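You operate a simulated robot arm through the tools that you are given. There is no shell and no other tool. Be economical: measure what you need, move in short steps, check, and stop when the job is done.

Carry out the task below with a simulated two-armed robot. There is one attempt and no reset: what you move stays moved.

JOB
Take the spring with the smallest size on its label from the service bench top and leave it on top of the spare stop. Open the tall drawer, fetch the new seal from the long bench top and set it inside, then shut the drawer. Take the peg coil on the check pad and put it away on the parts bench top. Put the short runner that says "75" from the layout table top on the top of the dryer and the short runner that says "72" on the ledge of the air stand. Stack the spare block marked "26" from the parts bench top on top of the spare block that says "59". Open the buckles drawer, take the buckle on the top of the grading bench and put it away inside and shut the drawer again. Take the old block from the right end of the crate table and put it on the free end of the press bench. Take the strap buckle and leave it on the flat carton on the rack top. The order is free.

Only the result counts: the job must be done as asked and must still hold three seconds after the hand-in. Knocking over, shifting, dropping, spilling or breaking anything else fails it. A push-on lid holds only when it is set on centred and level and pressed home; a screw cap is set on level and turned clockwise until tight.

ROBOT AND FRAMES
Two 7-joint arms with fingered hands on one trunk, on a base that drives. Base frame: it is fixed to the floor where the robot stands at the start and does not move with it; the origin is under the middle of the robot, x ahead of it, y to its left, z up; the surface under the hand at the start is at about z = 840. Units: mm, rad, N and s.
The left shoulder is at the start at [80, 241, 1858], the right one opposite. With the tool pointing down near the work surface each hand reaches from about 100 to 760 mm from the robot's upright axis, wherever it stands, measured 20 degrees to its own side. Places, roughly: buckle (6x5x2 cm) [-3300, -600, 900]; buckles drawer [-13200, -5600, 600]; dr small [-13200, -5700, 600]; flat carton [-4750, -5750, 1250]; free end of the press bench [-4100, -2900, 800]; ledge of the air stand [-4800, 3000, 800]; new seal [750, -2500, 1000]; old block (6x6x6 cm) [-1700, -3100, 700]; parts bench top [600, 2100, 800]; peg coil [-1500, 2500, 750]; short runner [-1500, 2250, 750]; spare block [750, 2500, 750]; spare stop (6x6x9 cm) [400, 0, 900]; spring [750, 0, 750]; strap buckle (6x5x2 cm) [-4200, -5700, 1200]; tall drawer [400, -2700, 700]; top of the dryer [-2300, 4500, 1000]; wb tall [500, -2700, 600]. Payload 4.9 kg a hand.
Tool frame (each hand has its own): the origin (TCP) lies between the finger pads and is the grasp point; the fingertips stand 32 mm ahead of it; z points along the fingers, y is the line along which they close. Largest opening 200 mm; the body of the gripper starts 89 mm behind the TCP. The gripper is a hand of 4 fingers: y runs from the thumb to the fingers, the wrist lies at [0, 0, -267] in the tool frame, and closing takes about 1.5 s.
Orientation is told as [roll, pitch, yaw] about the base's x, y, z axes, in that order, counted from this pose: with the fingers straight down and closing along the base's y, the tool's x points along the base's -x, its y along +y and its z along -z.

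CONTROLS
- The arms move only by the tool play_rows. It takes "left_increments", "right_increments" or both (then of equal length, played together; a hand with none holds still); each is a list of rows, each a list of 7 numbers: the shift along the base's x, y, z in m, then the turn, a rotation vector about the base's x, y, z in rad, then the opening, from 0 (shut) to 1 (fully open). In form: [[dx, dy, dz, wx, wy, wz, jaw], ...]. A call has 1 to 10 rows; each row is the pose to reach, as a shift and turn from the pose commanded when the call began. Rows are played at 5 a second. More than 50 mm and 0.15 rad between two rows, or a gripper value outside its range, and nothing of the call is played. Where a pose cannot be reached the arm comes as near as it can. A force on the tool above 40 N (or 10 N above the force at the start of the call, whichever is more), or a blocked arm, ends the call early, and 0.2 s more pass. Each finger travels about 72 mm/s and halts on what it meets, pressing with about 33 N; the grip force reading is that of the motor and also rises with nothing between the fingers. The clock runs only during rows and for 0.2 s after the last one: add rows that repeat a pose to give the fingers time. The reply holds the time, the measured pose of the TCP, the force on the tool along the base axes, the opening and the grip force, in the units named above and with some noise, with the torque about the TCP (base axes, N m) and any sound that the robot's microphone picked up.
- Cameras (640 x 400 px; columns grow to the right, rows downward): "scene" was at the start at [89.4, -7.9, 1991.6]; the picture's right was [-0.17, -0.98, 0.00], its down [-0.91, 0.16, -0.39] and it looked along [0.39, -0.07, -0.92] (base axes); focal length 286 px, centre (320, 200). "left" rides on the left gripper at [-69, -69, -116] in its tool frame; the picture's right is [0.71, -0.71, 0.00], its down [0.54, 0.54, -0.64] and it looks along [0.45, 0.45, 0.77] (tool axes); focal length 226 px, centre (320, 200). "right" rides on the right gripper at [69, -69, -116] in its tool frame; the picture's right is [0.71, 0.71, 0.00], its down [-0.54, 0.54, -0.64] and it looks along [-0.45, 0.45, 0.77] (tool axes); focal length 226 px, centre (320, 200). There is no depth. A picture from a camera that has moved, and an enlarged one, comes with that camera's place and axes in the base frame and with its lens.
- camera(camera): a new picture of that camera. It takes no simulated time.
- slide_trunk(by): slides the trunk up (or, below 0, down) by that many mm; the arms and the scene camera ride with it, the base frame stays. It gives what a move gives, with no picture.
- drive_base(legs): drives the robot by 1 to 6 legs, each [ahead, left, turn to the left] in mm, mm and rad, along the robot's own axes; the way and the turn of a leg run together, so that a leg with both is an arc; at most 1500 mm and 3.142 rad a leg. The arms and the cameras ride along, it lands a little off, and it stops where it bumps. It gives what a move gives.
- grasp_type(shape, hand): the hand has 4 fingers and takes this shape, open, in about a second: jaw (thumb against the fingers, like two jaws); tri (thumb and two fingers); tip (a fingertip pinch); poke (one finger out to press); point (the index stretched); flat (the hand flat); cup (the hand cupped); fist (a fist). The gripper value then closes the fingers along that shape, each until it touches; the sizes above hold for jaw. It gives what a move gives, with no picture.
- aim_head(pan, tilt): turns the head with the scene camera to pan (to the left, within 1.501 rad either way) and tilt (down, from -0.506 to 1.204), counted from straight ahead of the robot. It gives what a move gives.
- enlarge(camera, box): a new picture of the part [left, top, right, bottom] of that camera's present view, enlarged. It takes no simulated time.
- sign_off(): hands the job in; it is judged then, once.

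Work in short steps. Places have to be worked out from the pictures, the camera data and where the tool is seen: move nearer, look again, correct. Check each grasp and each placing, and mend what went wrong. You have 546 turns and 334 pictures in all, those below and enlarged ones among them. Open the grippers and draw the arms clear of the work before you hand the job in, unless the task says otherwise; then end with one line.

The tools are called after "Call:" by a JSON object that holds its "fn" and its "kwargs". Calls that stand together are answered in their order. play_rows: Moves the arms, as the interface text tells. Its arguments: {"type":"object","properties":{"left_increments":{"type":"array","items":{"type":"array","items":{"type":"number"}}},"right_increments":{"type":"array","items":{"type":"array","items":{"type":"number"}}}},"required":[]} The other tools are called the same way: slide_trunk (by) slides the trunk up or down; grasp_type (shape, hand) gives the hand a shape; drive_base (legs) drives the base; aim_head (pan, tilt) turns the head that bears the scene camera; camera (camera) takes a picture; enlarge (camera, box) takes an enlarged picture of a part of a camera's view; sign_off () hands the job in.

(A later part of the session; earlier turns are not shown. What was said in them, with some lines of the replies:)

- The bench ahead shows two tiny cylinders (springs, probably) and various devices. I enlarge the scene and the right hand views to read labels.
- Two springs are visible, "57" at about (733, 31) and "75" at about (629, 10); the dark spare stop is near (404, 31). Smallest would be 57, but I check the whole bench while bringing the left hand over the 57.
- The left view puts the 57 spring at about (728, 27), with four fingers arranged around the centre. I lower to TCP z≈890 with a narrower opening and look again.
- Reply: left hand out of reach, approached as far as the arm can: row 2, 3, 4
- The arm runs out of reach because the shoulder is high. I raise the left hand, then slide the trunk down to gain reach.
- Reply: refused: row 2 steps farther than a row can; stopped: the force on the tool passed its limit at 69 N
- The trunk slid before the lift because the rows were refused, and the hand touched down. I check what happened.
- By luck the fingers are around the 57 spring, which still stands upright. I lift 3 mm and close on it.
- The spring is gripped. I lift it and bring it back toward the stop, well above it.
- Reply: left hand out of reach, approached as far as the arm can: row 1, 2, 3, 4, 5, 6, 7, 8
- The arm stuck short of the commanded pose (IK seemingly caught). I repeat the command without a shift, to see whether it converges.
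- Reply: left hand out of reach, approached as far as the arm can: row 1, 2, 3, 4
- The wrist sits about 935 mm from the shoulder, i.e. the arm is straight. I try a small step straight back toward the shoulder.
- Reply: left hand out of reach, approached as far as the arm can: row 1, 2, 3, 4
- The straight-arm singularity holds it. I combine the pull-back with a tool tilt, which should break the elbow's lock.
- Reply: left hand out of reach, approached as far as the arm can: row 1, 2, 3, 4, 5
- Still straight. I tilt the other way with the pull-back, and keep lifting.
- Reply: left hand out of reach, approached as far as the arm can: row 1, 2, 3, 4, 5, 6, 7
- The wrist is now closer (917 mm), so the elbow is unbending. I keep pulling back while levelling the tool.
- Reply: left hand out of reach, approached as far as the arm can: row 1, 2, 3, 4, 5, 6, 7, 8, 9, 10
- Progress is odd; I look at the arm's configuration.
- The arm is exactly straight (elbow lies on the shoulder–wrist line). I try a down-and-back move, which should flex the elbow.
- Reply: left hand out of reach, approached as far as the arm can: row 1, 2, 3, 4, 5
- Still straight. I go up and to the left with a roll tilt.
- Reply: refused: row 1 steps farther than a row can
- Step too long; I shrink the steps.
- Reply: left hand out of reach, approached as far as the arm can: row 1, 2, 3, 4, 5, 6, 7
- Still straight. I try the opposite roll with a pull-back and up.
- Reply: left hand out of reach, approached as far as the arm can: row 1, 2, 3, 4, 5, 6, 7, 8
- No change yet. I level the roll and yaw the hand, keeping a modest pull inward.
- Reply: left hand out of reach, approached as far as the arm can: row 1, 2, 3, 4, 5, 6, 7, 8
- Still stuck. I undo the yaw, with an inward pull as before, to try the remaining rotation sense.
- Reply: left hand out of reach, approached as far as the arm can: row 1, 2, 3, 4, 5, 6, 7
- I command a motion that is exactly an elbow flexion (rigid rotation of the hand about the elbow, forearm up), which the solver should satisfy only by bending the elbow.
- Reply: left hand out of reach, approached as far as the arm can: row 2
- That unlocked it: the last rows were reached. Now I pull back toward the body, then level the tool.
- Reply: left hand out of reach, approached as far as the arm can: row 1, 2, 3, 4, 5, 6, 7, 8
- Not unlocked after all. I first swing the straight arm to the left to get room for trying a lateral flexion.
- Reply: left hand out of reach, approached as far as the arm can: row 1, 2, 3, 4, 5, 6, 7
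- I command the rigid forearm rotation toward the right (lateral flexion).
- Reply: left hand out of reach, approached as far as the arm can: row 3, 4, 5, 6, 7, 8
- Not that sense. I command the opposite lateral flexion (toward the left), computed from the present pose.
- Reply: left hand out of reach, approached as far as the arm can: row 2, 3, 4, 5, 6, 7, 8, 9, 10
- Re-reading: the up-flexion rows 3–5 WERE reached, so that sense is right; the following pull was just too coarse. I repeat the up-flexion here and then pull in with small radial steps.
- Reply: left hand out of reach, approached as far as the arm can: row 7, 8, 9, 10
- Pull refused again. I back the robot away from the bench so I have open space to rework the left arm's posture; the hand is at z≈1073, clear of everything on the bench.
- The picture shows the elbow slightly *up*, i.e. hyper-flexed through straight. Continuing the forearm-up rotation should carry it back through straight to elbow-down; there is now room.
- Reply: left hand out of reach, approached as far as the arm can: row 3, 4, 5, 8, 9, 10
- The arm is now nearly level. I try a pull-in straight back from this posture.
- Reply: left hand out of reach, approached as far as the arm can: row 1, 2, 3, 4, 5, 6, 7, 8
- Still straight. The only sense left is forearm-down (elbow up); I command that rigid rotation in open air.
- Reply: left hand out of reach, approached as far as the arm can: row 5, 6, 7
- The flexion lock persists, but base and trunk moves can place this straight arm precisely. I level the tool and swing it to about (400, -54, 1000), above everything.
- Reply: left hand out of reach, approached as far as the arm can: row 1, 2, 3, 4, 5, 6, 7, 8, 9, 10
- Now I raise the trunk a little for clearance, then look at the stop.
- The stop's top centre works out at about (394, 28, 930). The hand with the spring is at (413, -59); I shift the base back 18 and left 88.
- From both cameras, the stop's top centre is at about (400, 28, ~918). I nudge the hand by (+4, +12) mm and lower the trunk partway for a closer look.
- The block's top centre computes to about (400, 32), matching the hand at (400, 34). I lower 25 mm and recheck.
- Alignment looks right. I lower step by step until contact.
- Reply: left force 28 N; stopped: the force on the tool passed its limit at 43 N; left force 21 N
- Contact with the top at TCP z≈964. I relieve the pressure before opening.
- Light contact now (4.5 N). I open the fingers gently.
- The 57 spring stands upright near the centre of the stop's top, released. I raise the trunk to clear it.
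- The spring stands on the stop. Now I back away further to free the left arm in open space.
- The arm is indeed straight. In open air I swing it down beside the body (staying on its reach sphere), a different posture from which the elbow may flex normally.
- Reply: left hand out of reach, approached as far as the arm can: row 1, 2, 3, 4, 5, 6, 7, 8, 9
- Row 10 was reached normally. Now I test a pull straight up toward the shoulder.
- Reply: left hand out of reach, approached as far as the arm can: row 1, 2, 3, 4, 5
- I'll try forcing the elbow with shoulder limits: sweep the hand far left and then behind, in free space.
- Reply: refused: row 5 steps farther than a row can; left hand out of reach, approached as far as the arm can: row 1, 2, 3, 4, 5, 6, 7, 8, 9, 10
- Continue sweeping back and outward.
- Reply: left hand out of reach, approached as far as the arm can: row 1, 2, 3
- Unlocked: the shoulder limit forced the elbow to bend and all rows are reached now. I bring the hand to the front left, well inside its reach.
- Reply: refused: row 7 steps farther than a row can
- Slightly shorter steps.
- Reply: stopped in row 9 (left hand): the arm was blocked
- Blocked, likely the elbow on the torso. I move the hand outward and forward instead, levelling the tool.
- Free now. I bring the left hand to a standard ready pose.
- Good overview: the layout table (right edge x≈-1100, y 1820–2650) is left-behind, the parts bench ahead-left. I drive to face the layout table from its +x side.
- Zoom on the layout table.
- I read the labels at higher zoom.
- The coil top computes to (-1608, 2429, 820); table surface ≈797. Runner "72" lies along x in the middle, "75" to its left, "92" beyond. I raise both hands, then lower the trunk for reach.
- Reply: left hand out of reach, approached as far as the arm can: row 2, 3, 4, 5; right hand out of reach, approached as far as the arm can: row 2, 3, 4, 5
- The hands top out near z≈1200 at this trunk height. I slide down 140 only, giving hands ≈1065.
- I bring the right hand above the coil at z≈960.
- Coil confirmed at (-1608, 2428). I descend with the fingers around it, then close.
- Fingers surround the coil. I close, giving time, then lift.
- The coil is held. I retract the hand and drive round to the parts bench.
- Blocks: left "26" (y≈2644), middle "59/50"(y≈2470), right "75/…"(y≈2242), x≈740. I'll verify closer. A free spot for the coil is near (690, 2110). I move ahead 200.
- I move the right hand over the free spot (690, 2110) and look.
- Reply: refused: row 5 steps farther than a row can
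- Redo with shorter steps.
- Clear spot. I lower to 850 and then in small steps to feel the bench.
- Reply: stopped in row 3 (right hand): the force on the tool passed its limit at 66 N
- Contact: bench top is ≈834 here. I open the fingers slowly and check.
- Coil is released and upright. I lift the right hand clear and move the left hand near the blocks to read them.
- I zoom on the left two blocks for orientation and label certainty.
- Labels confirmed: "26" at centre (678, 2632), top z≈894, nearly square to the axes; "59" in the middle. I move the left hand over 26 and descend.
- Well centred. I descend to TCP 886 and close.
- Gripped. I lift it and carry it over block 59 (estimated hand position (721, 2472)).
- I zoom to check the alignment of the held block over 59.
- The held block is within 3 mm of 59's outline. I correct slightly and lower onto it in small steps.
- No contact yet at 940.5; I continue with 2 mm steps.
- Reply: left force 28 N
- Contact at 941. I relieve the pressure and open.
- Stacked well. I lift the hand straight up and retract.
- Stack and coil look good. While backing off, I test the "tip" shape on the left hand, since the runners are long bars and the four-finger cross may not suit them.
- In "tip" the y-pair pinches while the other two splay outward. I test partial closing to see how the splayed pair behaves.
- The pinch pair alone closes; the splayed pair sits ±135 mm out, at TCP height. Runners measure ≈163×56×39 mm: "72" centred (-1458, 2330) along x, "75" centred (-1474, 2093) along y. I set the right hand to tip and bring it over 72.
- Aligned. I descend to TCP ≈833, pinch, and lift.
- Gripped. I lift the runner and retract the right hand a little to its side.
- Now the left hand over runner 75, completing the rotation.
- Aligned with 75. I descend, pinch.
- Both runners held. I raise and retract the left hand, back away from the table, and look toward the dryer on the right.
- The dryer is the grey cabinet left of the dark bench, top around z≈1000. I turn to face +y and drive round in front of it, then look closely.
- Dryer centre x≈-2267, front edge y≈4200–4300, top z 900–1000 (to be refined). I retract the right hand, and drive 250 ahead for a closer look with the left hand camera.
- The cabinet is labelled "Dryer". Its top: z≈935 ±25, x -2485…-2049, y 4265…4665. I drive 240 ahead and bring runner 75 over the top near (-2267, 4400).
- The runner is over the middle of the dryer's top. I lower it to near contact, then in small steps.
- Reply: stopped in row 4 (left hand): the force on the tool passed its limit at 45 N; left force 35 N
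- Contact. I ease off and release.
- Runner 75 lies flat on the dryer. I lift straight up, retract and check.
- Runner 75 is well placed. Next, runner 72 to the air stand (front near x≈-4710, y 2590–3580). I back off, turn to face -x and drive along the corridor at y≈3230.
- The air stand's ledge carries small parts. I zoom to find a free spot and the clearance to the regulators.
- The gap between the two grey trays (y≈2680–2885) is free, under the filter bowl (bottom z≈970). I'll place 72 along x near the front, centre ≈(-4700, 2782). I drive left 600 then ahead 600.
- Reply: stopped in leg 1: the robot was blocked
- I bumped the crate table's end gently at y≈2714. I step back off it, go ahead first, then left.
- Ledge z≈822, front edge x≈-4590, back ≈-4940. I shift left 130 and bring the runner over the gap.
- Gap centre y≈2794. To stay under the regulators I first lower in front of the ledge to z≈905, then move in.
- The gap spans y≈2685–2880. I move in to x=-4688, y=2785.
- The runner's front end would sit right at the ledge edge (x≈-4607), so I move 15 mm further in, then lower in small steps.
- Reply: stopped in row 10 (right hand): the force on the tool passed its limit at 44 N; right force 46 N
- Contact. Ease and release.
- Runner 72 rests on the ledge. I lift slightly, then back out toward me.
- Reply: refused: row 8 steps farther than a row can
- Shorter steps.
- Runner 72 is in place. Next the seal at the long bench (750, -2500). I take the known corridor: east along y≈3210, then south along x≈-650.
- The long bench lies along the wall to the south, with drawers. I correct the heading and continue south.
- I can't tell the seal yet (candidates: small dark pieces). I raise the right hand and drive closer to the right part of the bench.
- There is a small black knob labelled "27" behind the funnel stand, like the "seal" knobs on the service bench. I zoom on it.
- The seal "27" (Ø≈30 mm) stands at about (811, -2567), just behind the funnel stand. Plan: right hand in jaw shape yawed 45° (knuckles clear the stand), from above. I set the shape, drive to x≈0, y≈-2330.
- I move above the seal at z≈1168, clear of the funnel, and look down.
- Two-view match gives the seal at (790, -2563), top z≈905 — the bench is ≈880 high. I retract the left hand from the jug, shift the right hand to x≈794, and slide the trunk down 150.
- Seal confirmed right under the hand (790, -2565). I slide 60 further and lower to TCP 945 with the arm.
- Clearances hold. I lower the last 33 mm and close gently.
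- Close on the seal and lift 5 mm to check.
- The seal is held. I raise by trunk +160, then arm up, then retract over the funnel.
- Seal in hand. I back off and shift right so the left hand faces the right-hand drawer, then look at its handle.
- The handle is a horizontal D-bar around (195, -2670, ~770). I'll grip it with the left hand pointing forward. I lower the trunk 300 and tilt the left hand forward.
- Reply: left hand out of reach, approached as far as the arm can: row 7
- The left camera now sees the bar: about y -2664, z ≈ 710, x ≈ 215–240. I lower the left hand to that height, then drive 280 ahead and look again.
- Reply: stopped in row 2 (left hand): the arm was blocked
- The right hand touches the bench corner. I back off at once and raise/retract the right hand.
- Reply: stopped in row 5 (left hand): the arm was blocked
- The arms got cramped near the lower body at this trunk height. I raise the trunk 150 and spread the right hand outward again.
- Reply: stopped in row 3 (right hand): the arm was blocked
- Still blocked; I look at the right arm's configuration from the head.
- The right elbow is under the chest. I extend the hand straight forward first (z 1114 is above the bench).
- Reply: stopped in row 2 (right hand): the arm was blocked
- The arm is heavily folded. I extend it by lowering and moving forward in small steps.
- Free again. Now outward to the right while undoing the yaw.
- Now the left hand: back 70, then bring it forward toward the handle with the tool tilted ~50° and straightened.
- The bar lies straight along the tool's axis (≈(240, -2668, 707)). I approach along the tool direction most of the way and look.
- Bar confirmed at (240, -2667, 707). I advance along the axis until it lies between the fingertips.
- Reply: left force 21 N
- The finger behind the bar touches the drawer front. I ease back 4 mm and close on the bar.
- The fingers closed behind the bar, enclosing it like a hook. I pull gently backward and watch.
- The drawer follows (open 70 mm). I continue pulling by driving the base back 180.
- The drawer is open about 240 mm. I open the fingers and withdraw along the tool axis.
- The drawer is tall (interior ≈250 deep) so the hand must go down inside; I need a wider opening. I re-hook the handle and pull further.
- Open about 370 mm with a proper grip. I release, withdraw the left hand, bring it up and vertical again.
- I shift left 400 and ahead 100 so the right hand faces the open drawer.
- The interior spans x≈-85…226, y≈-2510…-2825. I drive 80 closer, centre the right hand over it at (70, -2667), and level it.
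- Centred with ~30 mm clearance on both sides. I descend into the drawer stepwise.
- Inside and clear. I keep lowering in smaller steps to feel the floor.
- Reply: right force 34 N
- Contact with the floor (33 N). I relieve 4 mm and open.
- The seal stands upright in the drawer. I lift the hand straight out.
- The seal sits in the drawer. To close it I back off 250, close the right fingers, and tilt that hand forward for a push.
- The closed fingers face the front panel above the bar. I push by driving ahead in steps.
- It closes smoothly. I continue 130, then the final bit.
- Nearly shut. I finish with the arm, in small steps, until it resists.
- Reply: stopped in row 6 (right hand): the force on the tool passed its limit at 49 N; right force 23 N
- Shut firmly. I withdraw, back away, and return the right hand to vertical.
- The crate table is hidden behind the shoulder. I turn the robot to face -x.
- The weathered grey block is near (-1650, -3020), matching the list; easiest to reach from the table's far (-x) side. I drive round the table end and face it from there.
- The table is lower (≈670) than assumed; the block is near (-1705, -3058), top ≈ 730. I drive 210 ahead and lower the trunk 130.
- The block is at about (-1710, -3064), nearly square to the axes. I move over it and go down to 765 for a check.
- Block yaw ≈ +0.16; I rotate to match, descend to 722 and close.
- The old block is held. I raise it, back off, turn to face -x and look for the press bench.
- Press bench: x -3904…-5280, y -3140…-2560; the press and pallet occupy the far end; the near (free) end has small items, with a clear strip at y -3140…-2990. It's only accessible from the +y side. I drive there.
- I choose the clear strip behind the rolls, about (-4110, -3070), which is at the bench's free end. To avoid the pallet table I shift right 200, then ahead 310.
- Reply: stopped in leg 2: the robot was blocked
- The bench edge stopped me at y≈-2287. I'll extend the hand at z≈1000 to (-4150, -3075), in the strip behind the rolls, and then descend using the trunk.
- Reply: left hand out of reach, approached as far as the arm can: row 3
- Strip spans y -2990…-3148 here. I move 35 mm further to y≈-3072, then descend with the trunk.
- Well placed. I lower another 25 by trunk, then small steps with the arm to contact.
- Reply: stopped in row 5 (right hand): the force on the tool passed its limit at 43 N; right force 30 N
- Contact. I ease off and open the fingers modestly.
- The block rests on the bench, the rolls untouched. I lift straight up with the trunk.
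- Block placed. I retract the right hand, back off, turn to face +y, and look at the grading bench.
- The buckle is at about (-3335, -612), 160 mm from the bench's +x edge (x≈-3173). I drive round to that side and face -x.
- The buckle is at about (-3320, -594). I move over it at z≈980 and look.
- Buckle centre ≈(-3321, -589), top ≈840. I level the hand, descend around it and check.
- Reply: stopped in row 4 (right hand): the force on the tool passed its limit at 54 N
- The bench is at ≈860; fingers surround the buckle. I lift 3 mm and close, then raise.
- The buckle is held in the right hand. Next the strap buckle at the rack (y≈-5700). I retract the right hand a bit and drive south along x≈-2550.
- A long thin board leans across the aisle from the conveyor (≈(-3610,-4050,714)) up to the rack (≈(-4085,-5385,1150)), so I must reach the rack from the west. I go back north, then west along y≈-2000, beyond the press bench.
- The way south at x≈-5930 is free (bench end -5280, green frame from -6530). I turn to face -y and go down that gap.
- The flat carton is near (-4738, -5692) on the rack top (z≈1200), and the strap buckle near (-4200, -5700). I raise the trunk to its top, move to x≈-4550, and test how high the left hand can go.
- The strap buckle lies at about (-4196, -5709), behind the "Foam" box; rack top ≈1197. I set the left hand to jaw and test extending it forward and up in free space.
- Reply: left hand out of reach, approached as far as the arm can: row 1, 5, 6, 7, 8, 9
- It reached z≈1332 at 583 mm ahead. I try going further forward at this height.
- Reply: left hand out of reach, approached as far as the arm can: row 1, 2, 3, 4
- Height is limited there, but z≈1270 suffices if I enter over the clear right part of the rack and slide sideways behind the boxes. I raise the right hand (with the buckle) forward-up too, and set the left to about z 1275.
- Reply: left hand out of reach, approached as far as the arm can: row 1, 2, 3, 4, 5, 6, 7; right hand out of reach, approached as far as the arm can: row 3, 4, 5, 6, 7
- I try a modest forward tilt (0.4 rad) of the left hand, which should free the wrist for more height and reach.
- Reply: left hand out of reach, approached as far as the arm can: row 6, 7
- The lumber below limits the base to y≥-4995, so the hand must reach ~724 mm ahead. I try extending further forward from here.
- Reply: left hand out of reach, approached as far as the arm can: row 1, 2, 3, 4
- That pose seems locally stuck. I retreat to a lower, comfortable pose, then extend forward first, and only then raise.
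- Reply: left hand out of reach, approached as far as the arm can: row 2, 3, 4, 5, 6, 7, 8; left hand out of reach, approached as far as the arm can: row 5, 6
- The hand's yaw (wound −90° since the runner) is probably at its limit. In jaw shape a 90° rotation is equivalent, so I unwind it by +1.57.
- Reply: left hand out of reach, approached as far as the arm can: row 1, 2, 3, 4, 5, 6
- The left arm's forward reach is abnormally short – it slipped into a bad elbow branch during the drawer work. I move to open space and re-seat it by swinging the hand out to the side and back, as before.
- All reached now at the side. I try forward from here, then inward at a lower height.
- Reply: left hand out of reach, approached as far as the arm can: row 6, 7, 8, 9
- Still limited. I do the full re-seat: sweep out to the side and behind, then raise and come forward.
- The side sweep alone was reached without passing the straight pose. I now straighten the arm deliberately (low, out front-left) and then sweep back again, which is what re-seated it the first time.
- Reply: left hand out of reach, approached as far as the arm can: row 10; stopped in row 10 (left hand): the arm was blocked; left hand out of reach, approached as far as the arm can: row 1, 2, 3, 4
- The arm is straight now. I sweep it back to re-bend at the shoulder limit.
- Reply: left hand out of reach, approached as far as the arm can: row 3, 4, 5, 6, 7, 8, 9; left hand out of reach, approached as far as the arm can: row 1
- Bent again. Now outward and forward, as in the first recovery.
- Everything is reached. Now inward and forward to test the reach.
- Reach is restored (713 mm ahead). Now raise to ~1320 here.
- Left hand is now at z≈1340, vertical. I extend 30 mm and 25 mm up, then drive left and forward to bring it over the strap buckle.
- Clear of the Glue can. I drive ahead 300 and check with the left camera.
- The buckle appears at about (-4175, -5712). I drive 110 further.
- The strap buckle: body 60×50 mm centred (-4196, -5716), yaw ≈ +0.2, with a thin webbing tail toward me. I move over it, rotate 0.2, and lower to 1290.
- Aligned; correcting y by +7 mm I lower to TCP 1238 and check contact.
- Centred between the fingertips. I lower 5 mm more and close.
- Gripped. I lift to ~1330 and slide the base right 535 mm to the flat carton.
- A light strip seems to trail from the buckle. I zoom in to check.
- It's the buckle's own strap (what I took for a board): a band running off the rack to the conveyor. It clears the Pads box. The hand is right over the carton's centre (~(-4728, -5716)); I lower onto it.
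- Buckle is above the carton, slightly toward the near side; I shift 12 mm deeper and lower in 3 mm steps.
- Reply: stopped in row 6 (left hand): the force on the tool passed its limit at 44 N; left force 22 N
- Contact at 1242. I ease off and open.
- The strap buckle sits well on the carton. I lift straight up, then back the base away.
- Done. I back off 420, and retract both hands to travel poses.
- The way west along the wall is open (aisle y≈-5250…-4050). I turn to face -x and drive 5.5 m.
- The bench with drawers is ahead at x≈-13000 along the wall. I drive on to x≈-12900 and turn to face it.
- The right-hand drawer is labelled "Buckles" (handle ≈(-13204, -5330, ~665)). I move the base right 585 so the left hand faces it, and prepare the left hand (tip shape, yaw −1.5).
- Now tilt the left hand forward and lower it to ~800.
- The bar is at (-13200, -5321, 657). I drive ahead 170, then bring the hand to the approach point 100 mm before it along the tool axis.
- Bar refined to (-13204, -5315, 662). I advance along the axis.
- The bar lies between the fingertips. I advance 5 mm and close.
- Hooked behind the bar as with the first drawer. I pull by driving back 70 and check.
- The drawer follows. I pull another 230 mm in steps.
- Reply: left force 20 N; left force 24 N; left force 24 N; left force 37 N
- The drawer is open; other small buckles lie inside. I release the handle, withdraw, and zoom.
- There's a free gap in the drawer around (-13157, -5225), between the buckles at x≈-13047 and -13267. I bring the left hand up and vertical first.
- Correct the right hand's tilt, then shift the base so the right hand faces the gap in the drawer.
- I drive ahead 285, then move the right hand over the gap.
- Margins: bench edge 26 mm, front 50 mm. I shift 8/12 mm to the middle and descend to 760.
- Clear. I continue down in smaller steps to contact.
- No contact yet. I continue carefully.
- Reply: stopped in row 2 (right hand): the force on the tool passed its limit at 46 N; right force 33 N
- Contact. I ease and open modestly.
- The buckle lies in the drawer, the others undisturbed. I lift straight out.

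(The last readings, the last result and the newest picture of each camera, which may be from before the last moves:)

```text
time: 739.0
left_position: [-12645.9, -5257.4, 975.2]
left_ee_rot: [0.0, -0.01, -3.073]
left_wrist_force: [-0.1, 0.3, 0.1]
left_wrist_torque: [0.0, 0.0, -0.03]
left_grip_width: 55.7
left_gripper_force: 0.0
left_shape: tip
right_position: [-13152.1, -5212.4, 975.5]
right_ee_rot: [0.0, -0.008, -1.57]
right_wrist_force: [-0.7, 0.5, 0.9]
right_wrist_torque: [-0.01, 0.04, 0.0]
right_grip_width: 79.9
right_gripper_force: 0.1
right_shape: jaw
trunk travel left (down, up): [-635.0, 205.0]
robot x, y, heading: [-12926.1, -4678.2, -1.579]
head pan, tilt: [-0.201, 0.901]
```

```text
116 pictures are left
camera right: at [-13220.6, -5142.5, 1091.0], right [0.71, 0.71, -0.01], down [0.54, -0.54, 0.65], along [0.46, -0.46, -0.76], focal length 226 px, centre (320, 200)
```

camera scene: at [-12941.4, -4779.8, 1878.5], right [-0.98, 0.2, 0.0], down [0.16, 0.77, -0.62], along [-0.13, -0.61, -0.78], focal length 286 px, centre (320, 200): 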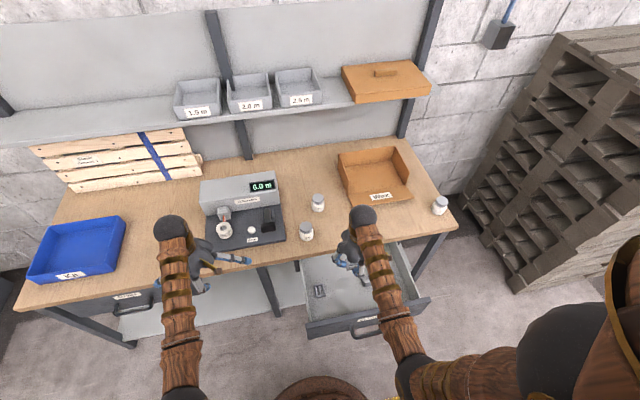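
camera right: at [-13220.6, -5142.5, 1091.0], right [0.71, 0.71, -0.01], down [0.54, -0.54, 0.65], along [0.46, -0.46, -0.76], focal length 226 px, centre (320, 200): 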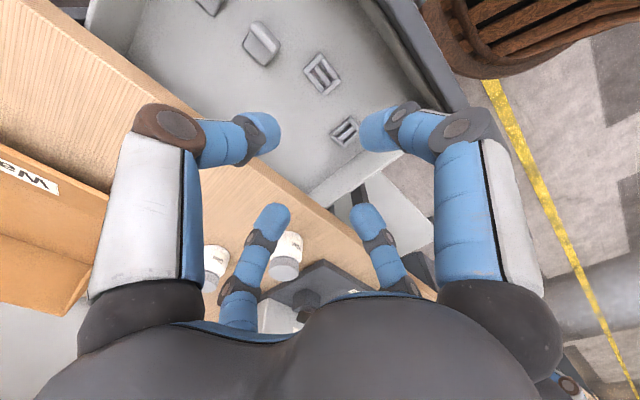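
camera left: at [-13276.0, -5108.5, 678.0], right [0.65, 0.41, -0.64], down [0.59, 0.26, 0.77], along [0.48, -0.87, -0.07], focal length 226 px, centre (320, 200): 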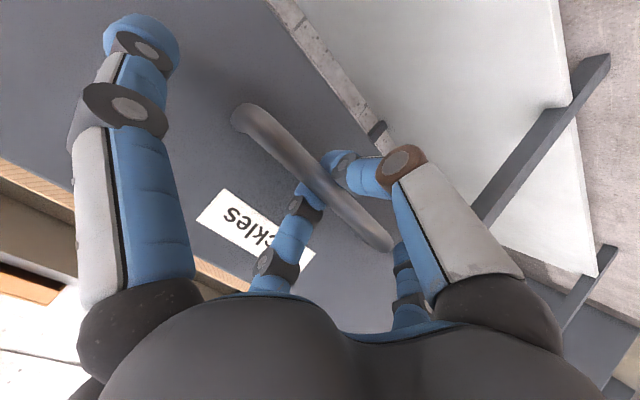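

Now shut the drawer: back off 300, close the right fingers, tilt the hand forward and lower it before the front panel.

Call:
{"fn": "drive_base", "kwargs": {"legs": [[-320, 0, 0]]}}

Call:
{"fn": "play_rows", "kwargs": {"right_increments": [[-0.01, 0, -0.02, -0.14, 0, 0, 0.3], [-0.02, 0, -0.05, -0.28, 0, 0, 0.2], [-0.03, 0, -0.08, -0.42, 0, 0, 0.1], [-0.04, 0, -0.11, -0.56, 0, 0, 0], [-0.05, 0, -0.14, -0.7, 0, 0, 0], [-0.05, 0, -0.18, -0.84, 0, 0, 0], [-0.05, 0, -0.22, -0.98, 0, 0, 0], [-0.05, 0, -0.245, -1.05, 0, 0, 0]]}}

Call:
{"fn": "camera", "kwargs": {"camera": "right"}}

Call:
{"fn": "camera", "kwargs": {"camera": "scene"}}

```text
time: 741.2
left_position: [-12644.0, -4936.6, 974.3]
left_ee_rot: [-0.003, -0.01, -3.069]
left_wrist_force: [0.9, 0.1, -0.6]
left_wrist_torque: [0.04, 0.0, 0.03]
left_grip_width: 56.2
left_gripper_force: 0.1
left_shape: tip
right_position: [-13149.9, -4893.9, 972.4]
right_ee_rot: [-0.001, -0.006, -1.567]
right_wrist_force: [-0.7, 0.2, -1.2]
right_wrist_torque: [0.02, -0.01, -0.03]
right_grip_width: 79.6
right_gripper_force: 0.2
right_shape: jaw
trunk travel left (down, up): [-635.0, 205.0]
robot x, y, heading: [-12925.3, -4359.5, -1.574]
head pan, tilt: [-0.201, 0.901]
```

```text
time: 743.0
left_position: [-12643.5, -4936.3, 974.7]
left_ee_rot: [-0.001, -0.008, -3.071]
left_wrist_force: [0.1, -0.1, 0.4]
left_wrist_torque: [0.01, -0.02, 0.01]
left_grip_width: 56.1
left_gripper_force: 0.1
left_shape: tip
right_position: [-13200.0, -4892.5, 728.1]
right_ee_rot: [-0.006, -1.058, -1.564]
right_wrist_force: [0.0, 0.9, 0.2]
right_wrist_torque: [0.0, 0.03, 0.02]
right_grip_width: 0.1
right_gripper_force: 33.4
right_shape: jaw
trunk travel left (down, up): [-635.0, 205.0]
robot x, y, heading: [-12926.2, -4357.5, -1.573]
head pan, tilt: [-0.201, 0.901]
```

```text
115 pictures are left
camera right: at [-13268.1, -4758.1, 726.1], right [0.7, 0.35, -0.62], down [0.54, 0.3, 0.79], along [0.46, -0.89, 0.02], focal length 226 px, centre (320, 200)
```

right: 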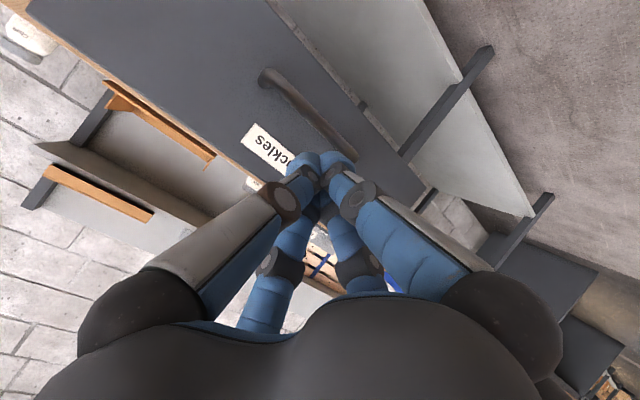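

```text
114 pictures are left
camera scene: at [-12938.9, -4460.7, 1878.4], right [-0.98, 0.2, 0.0], down [0.16, 0.77, -0.62], along [-0.13, -0.61, -0.78], focal length 286 px, centre (320, 200)
```

scene: 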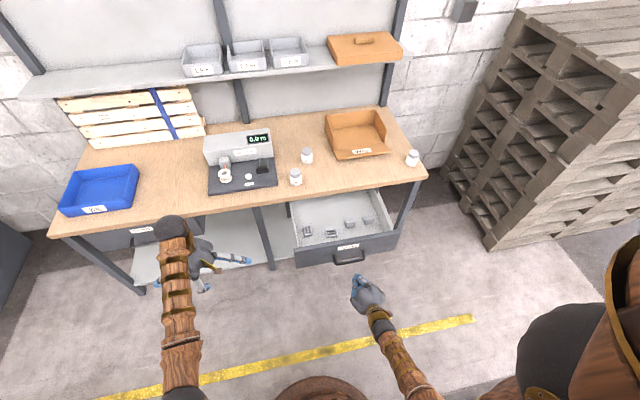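

Fingertips aim at the panel above the bar (z≈712). I push by driving ahead: 300 first.

Call:
{"fn": "drive_base", "kwargs": {"legs": [[300, 0, 0]]}}

Call:
{"fn": "camera", "kwargs": {"camera": "scene"}}

```text
time: 745.0
left_position: [-12644.7, -5233.2, 976.5]
left_ee_rot: [0.001, -0.009, -3.072]
left_wrist_force: [-0.1, -0.1, -0.2]
left_wrist_torque: [-0.02, 0.01, 0.0]
left_grip_width: 56.1
left_gripper_force: 0.1
left_shape: tip
right_position: [-13200.8, -5190.3, 729.2]
right_ee_rot: [-0.005, -1.059, -1.565]
right_wrist_force: [-0.4, 0.2, 0.7]
right_wrist_torque: [0.02, -0.02, -0.03]
right_grip_width: 0.0
right_gripper_force: 32.5
right_shape: jaw
trunk travel left (down, up): [-635.0, 205.0]
robot x, y, heading: [-12924.3, -4657.0, -1.572]
head pan, tilt: [-0.201, 0.901]
```

```text
113 pictures are left
camera scene: at [-12940.5, -4755.9, 1878.6], right [-0.98, 0.2, 0.0], down [0.16, 0.77, -0.62], along [-0.13, -0.61, -0.78], focal length 286 px, centre (320, 200)
```

scene: 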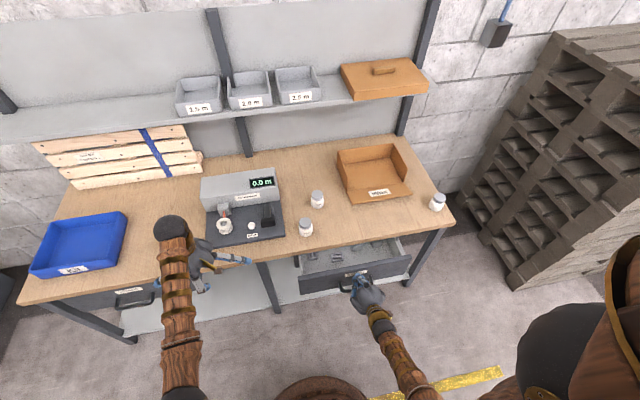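

It is closing well. Another 95, then finish with the arm.

Call:
{"fn": "drive_base", "kwargs": {"legs": [[95, 0, 0]]}}

Call:
{"fn": "play_rows", "kwargs": {"right_increments": [[0, -0.01, 0, 0, 0, 0, 0], [0, -0.02, 0, 0, 0, 0, 0], [0, -0.03, 0, 0, 0, 0, 0], [0, -0.038, 0, 0, 0, 0, 0], [0, -0.046, 0, 0, 0, 0, 0], [0, -0.054, 0, 0, 0, 0, 0], [0, -0.062, 0, 0, 0, 0, 0], [0, -0.07, 0, 0, 0, 0, 0]]}}

Call:
{"fn": "camera", "kwargs": {"camera": "right"}}

Call:
{"fn": "camera", "kwargs": {"camera": "scene"}}

```text
time: 746.1
left_position: [-12645.3, -5325.2, 978.4]
left_ee_rot: [0.003, -0.009, -3.069]
left_wrist_force: [-1.0, 0.3, 0.2]
left_wrist_torque: [-0.01, -0.02, 0.02]
left_grip_width: 55.9
left_gripper_force: 0.1
left_shape: tip
right_position: [-13201.7, -5280.6, 729.3]
right_ee_rot: [-0.006, -1.063, -1.566]
right_wrist_force: [-0.5, 0.1, 0.0]
right_wrist_torque: [-0.02, -0.02, -0.01]
right_grip_width: 0.0
right_gripper_force: 32.8
right_shape: jaw
trunk travel left (down, up): [-635.0, 205.0]
robot x, y, heading: [-12927.5, -4752.0, -1.572]
head pan, tilt: [-0.201, 0.901]
```

```text
time: 747.3
left_position: [-12647.2, -5326.5, 977.0]
left_ee_rot: [0.001, -0.007, -3.073]
left_wrist_force: [-0.9, -0.7, -0.3]
left_wrist_torque: [0.01, -0.02, 0.0]
left_grip_width: 56.0
left_gripper_force: 0.0
left_shape: tip
right_position: [-13203.9, -5316.3, 720.7]
right_ee_rot: [-0.009, -1.043, -1.563]
right_wrist_force: [0.9, 23.2, 7.6]
right_wrist_torque: [-0.08, -0.01, 0.06]
right_grip_width: 0.1
right_gripper_force: 32.6
right_shape: jaw
trunk travel left (down, up): [-635.0, 205.0]
robot x, y, heading: [-12926.5, -4749.7, -1.569]
head pan, tilt: [-0.201, 0.901]
stopped in row 6 (right hand): the force on the tool passed its limit at 48 N (the readings are from after the stop); the commanded pose is now the measured one
```

```text
112 pictures are left
camera right: at [-13272.2, -5181.4, 721.4], right [0.7, 0.36, -0.61], down [0.55, 0.28, 0.79], along [0.45, -0.89, 0.0], focal length 226 px, centre (320, 200)
```

right: 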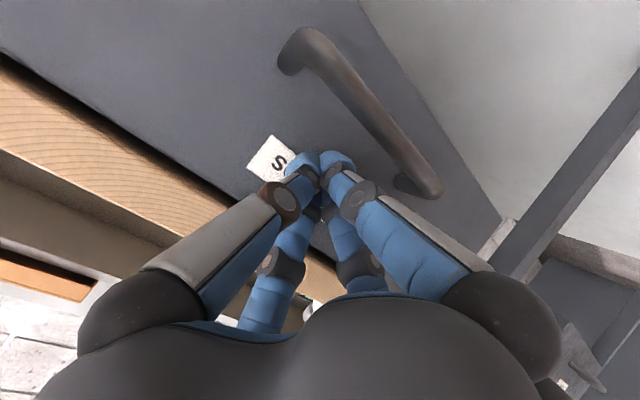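

```text
111 pictures are left
camera scene: at [-12941.1, -4848.9, 1878.5], right [-0.98, 0.2, 0.0], down [0.16, 0.77, -0.62], along [-0.13, -0.61, -0.78], focal length 286 px, centre (320, 200)
```

scene: 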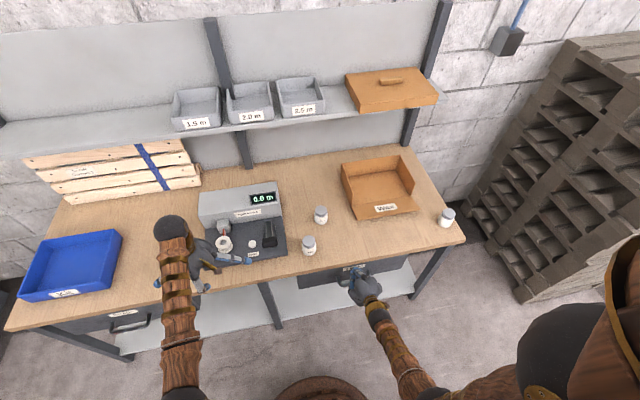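

The drawer is fully shut (bar back at y≈-5316). I withdraw, back away, and return the hands to open, clear poses.

Call:
{"fn": "drive_base", "kwargs": {"legs": [[-400, 0, 0]]}}

Call:
{"fn": "play_rows", "kwargs": {"right_increments": [[0, 0, 0.03, 0.14, 0, 0, 0], [0, 0, 0.06, 0.28, 0, 0, 0.1], [0, 0, 0.1, 0.42, 0, 0, 0.2], [0, 0, 0.14, 0.56, 0, 0, 0.4], [0, 0, 0.17, 0.7, 0, 0, 0.6], [0, 0, 0.2, 0.84, 0, 0, 0.8], [0, 0, 0.23, 0.98, 0, 0, 1], [0, 0, 0.24, 1.04, 0, 0, 1]], "left_increments": [[0, 0, 0.0, 0, 0, 0, 0.4], [0, 0, 0.0, 0, 0, 0, 0.6], [0, 0, 0.0, 0, 0, 0, 0.8], [0, 0, 0.0, 0, 0, 0, 1], [0, 0, 0.0, 0, 0, 0, 1], [0, 0, 0, 0, 0, 0, 1], [0, 0, 0, 0, 0, 0, 1], [0, 0, 0, 0, 0, 0, 1]]}}

Call:
{"fn": "camera", "kwargs": {"camera": "scene"}}

```text
time: 749.8
left_position: [-12644.9, -4932.5, 974.1]
left_ee_rot: [-0.001, -0.005, -3.074]
left_wrist_force: [-0.2, -0.2, -0.2]
left_wrist_torque: [0.01, 0.0, 0.02]
left_grip_width: 56.0
left_gripper_force: 0.0
left_shape: tip
right_position: [-13202.0, -4924.7, 722.3]
right_ee_rot: [-0.008, -1.044, -1.566]
right_wrist_force: [-0.1, 0.6, -0.8]
right_wrist_torque: [0.0, 0.01, 0.0]
right_grip_width: 0.0
right_gripper_force: 33.3
right_shape: jaw
trunk travel left (down, up): [-635.0, 205.0]
robot x, y, heading: [-12920.5, -4353.5, -1.582]
head pan, tilt: [-0.201, 0.901]
```

```text
time: 751.6
left_position: [-12645.2, -4931.1, 976.0]
left_ee_rot: [0.001, -0.006, -3.076]
left_wrist_force: [-0.4, 0.1, 0.6]
left_wrist_torque: [-0.03, -0.01, -0.03]
left_grip_width: 199.8
left_gripper_force: 0.0
left_shape: tip
right_position: [-13203.0, -4924.2, 962.2]
right_ee_rot: [-0.005, -0.004, -1.568]
right_wrist_force: [0.1, 0.0, 0.2]
right_wrist_torque: [-0.02, 0.02, -0.02]
right_grip_width: 177.2
right_gripper_force: 0.0
right_shape: jaw
trunk travel left (down, up): [-635.0, 205.0]
robot x, y, heading: [-12926.2, -4351.6, -1.581]
head pan, tilt: [-0.201, 0.901]
```

```text
110 pictures are left
camera scene: at [-12939.8, -4454.6, 1878.4], right [-0.98, 0.21, 0.0], down [0.16, 0.77, -0.62], along [-0.13, -0.61, -0.78], focal length 286 px, centre (320, 200)
```

scene: 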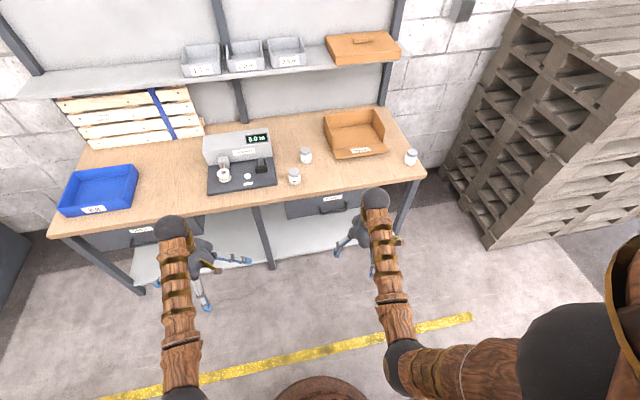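

Every part of the job has been carried out, the grippers are open and the arms are clear. I hand it in.

Call:
{"fn": "sign_off", "kwargs": {}}

```text
The job is handed in.
```

I carried out all eight parts of the job and handed it in; the one placing I had to judge was the old block's spot on the press bench, since the free end already held some rolls, bars and cards.
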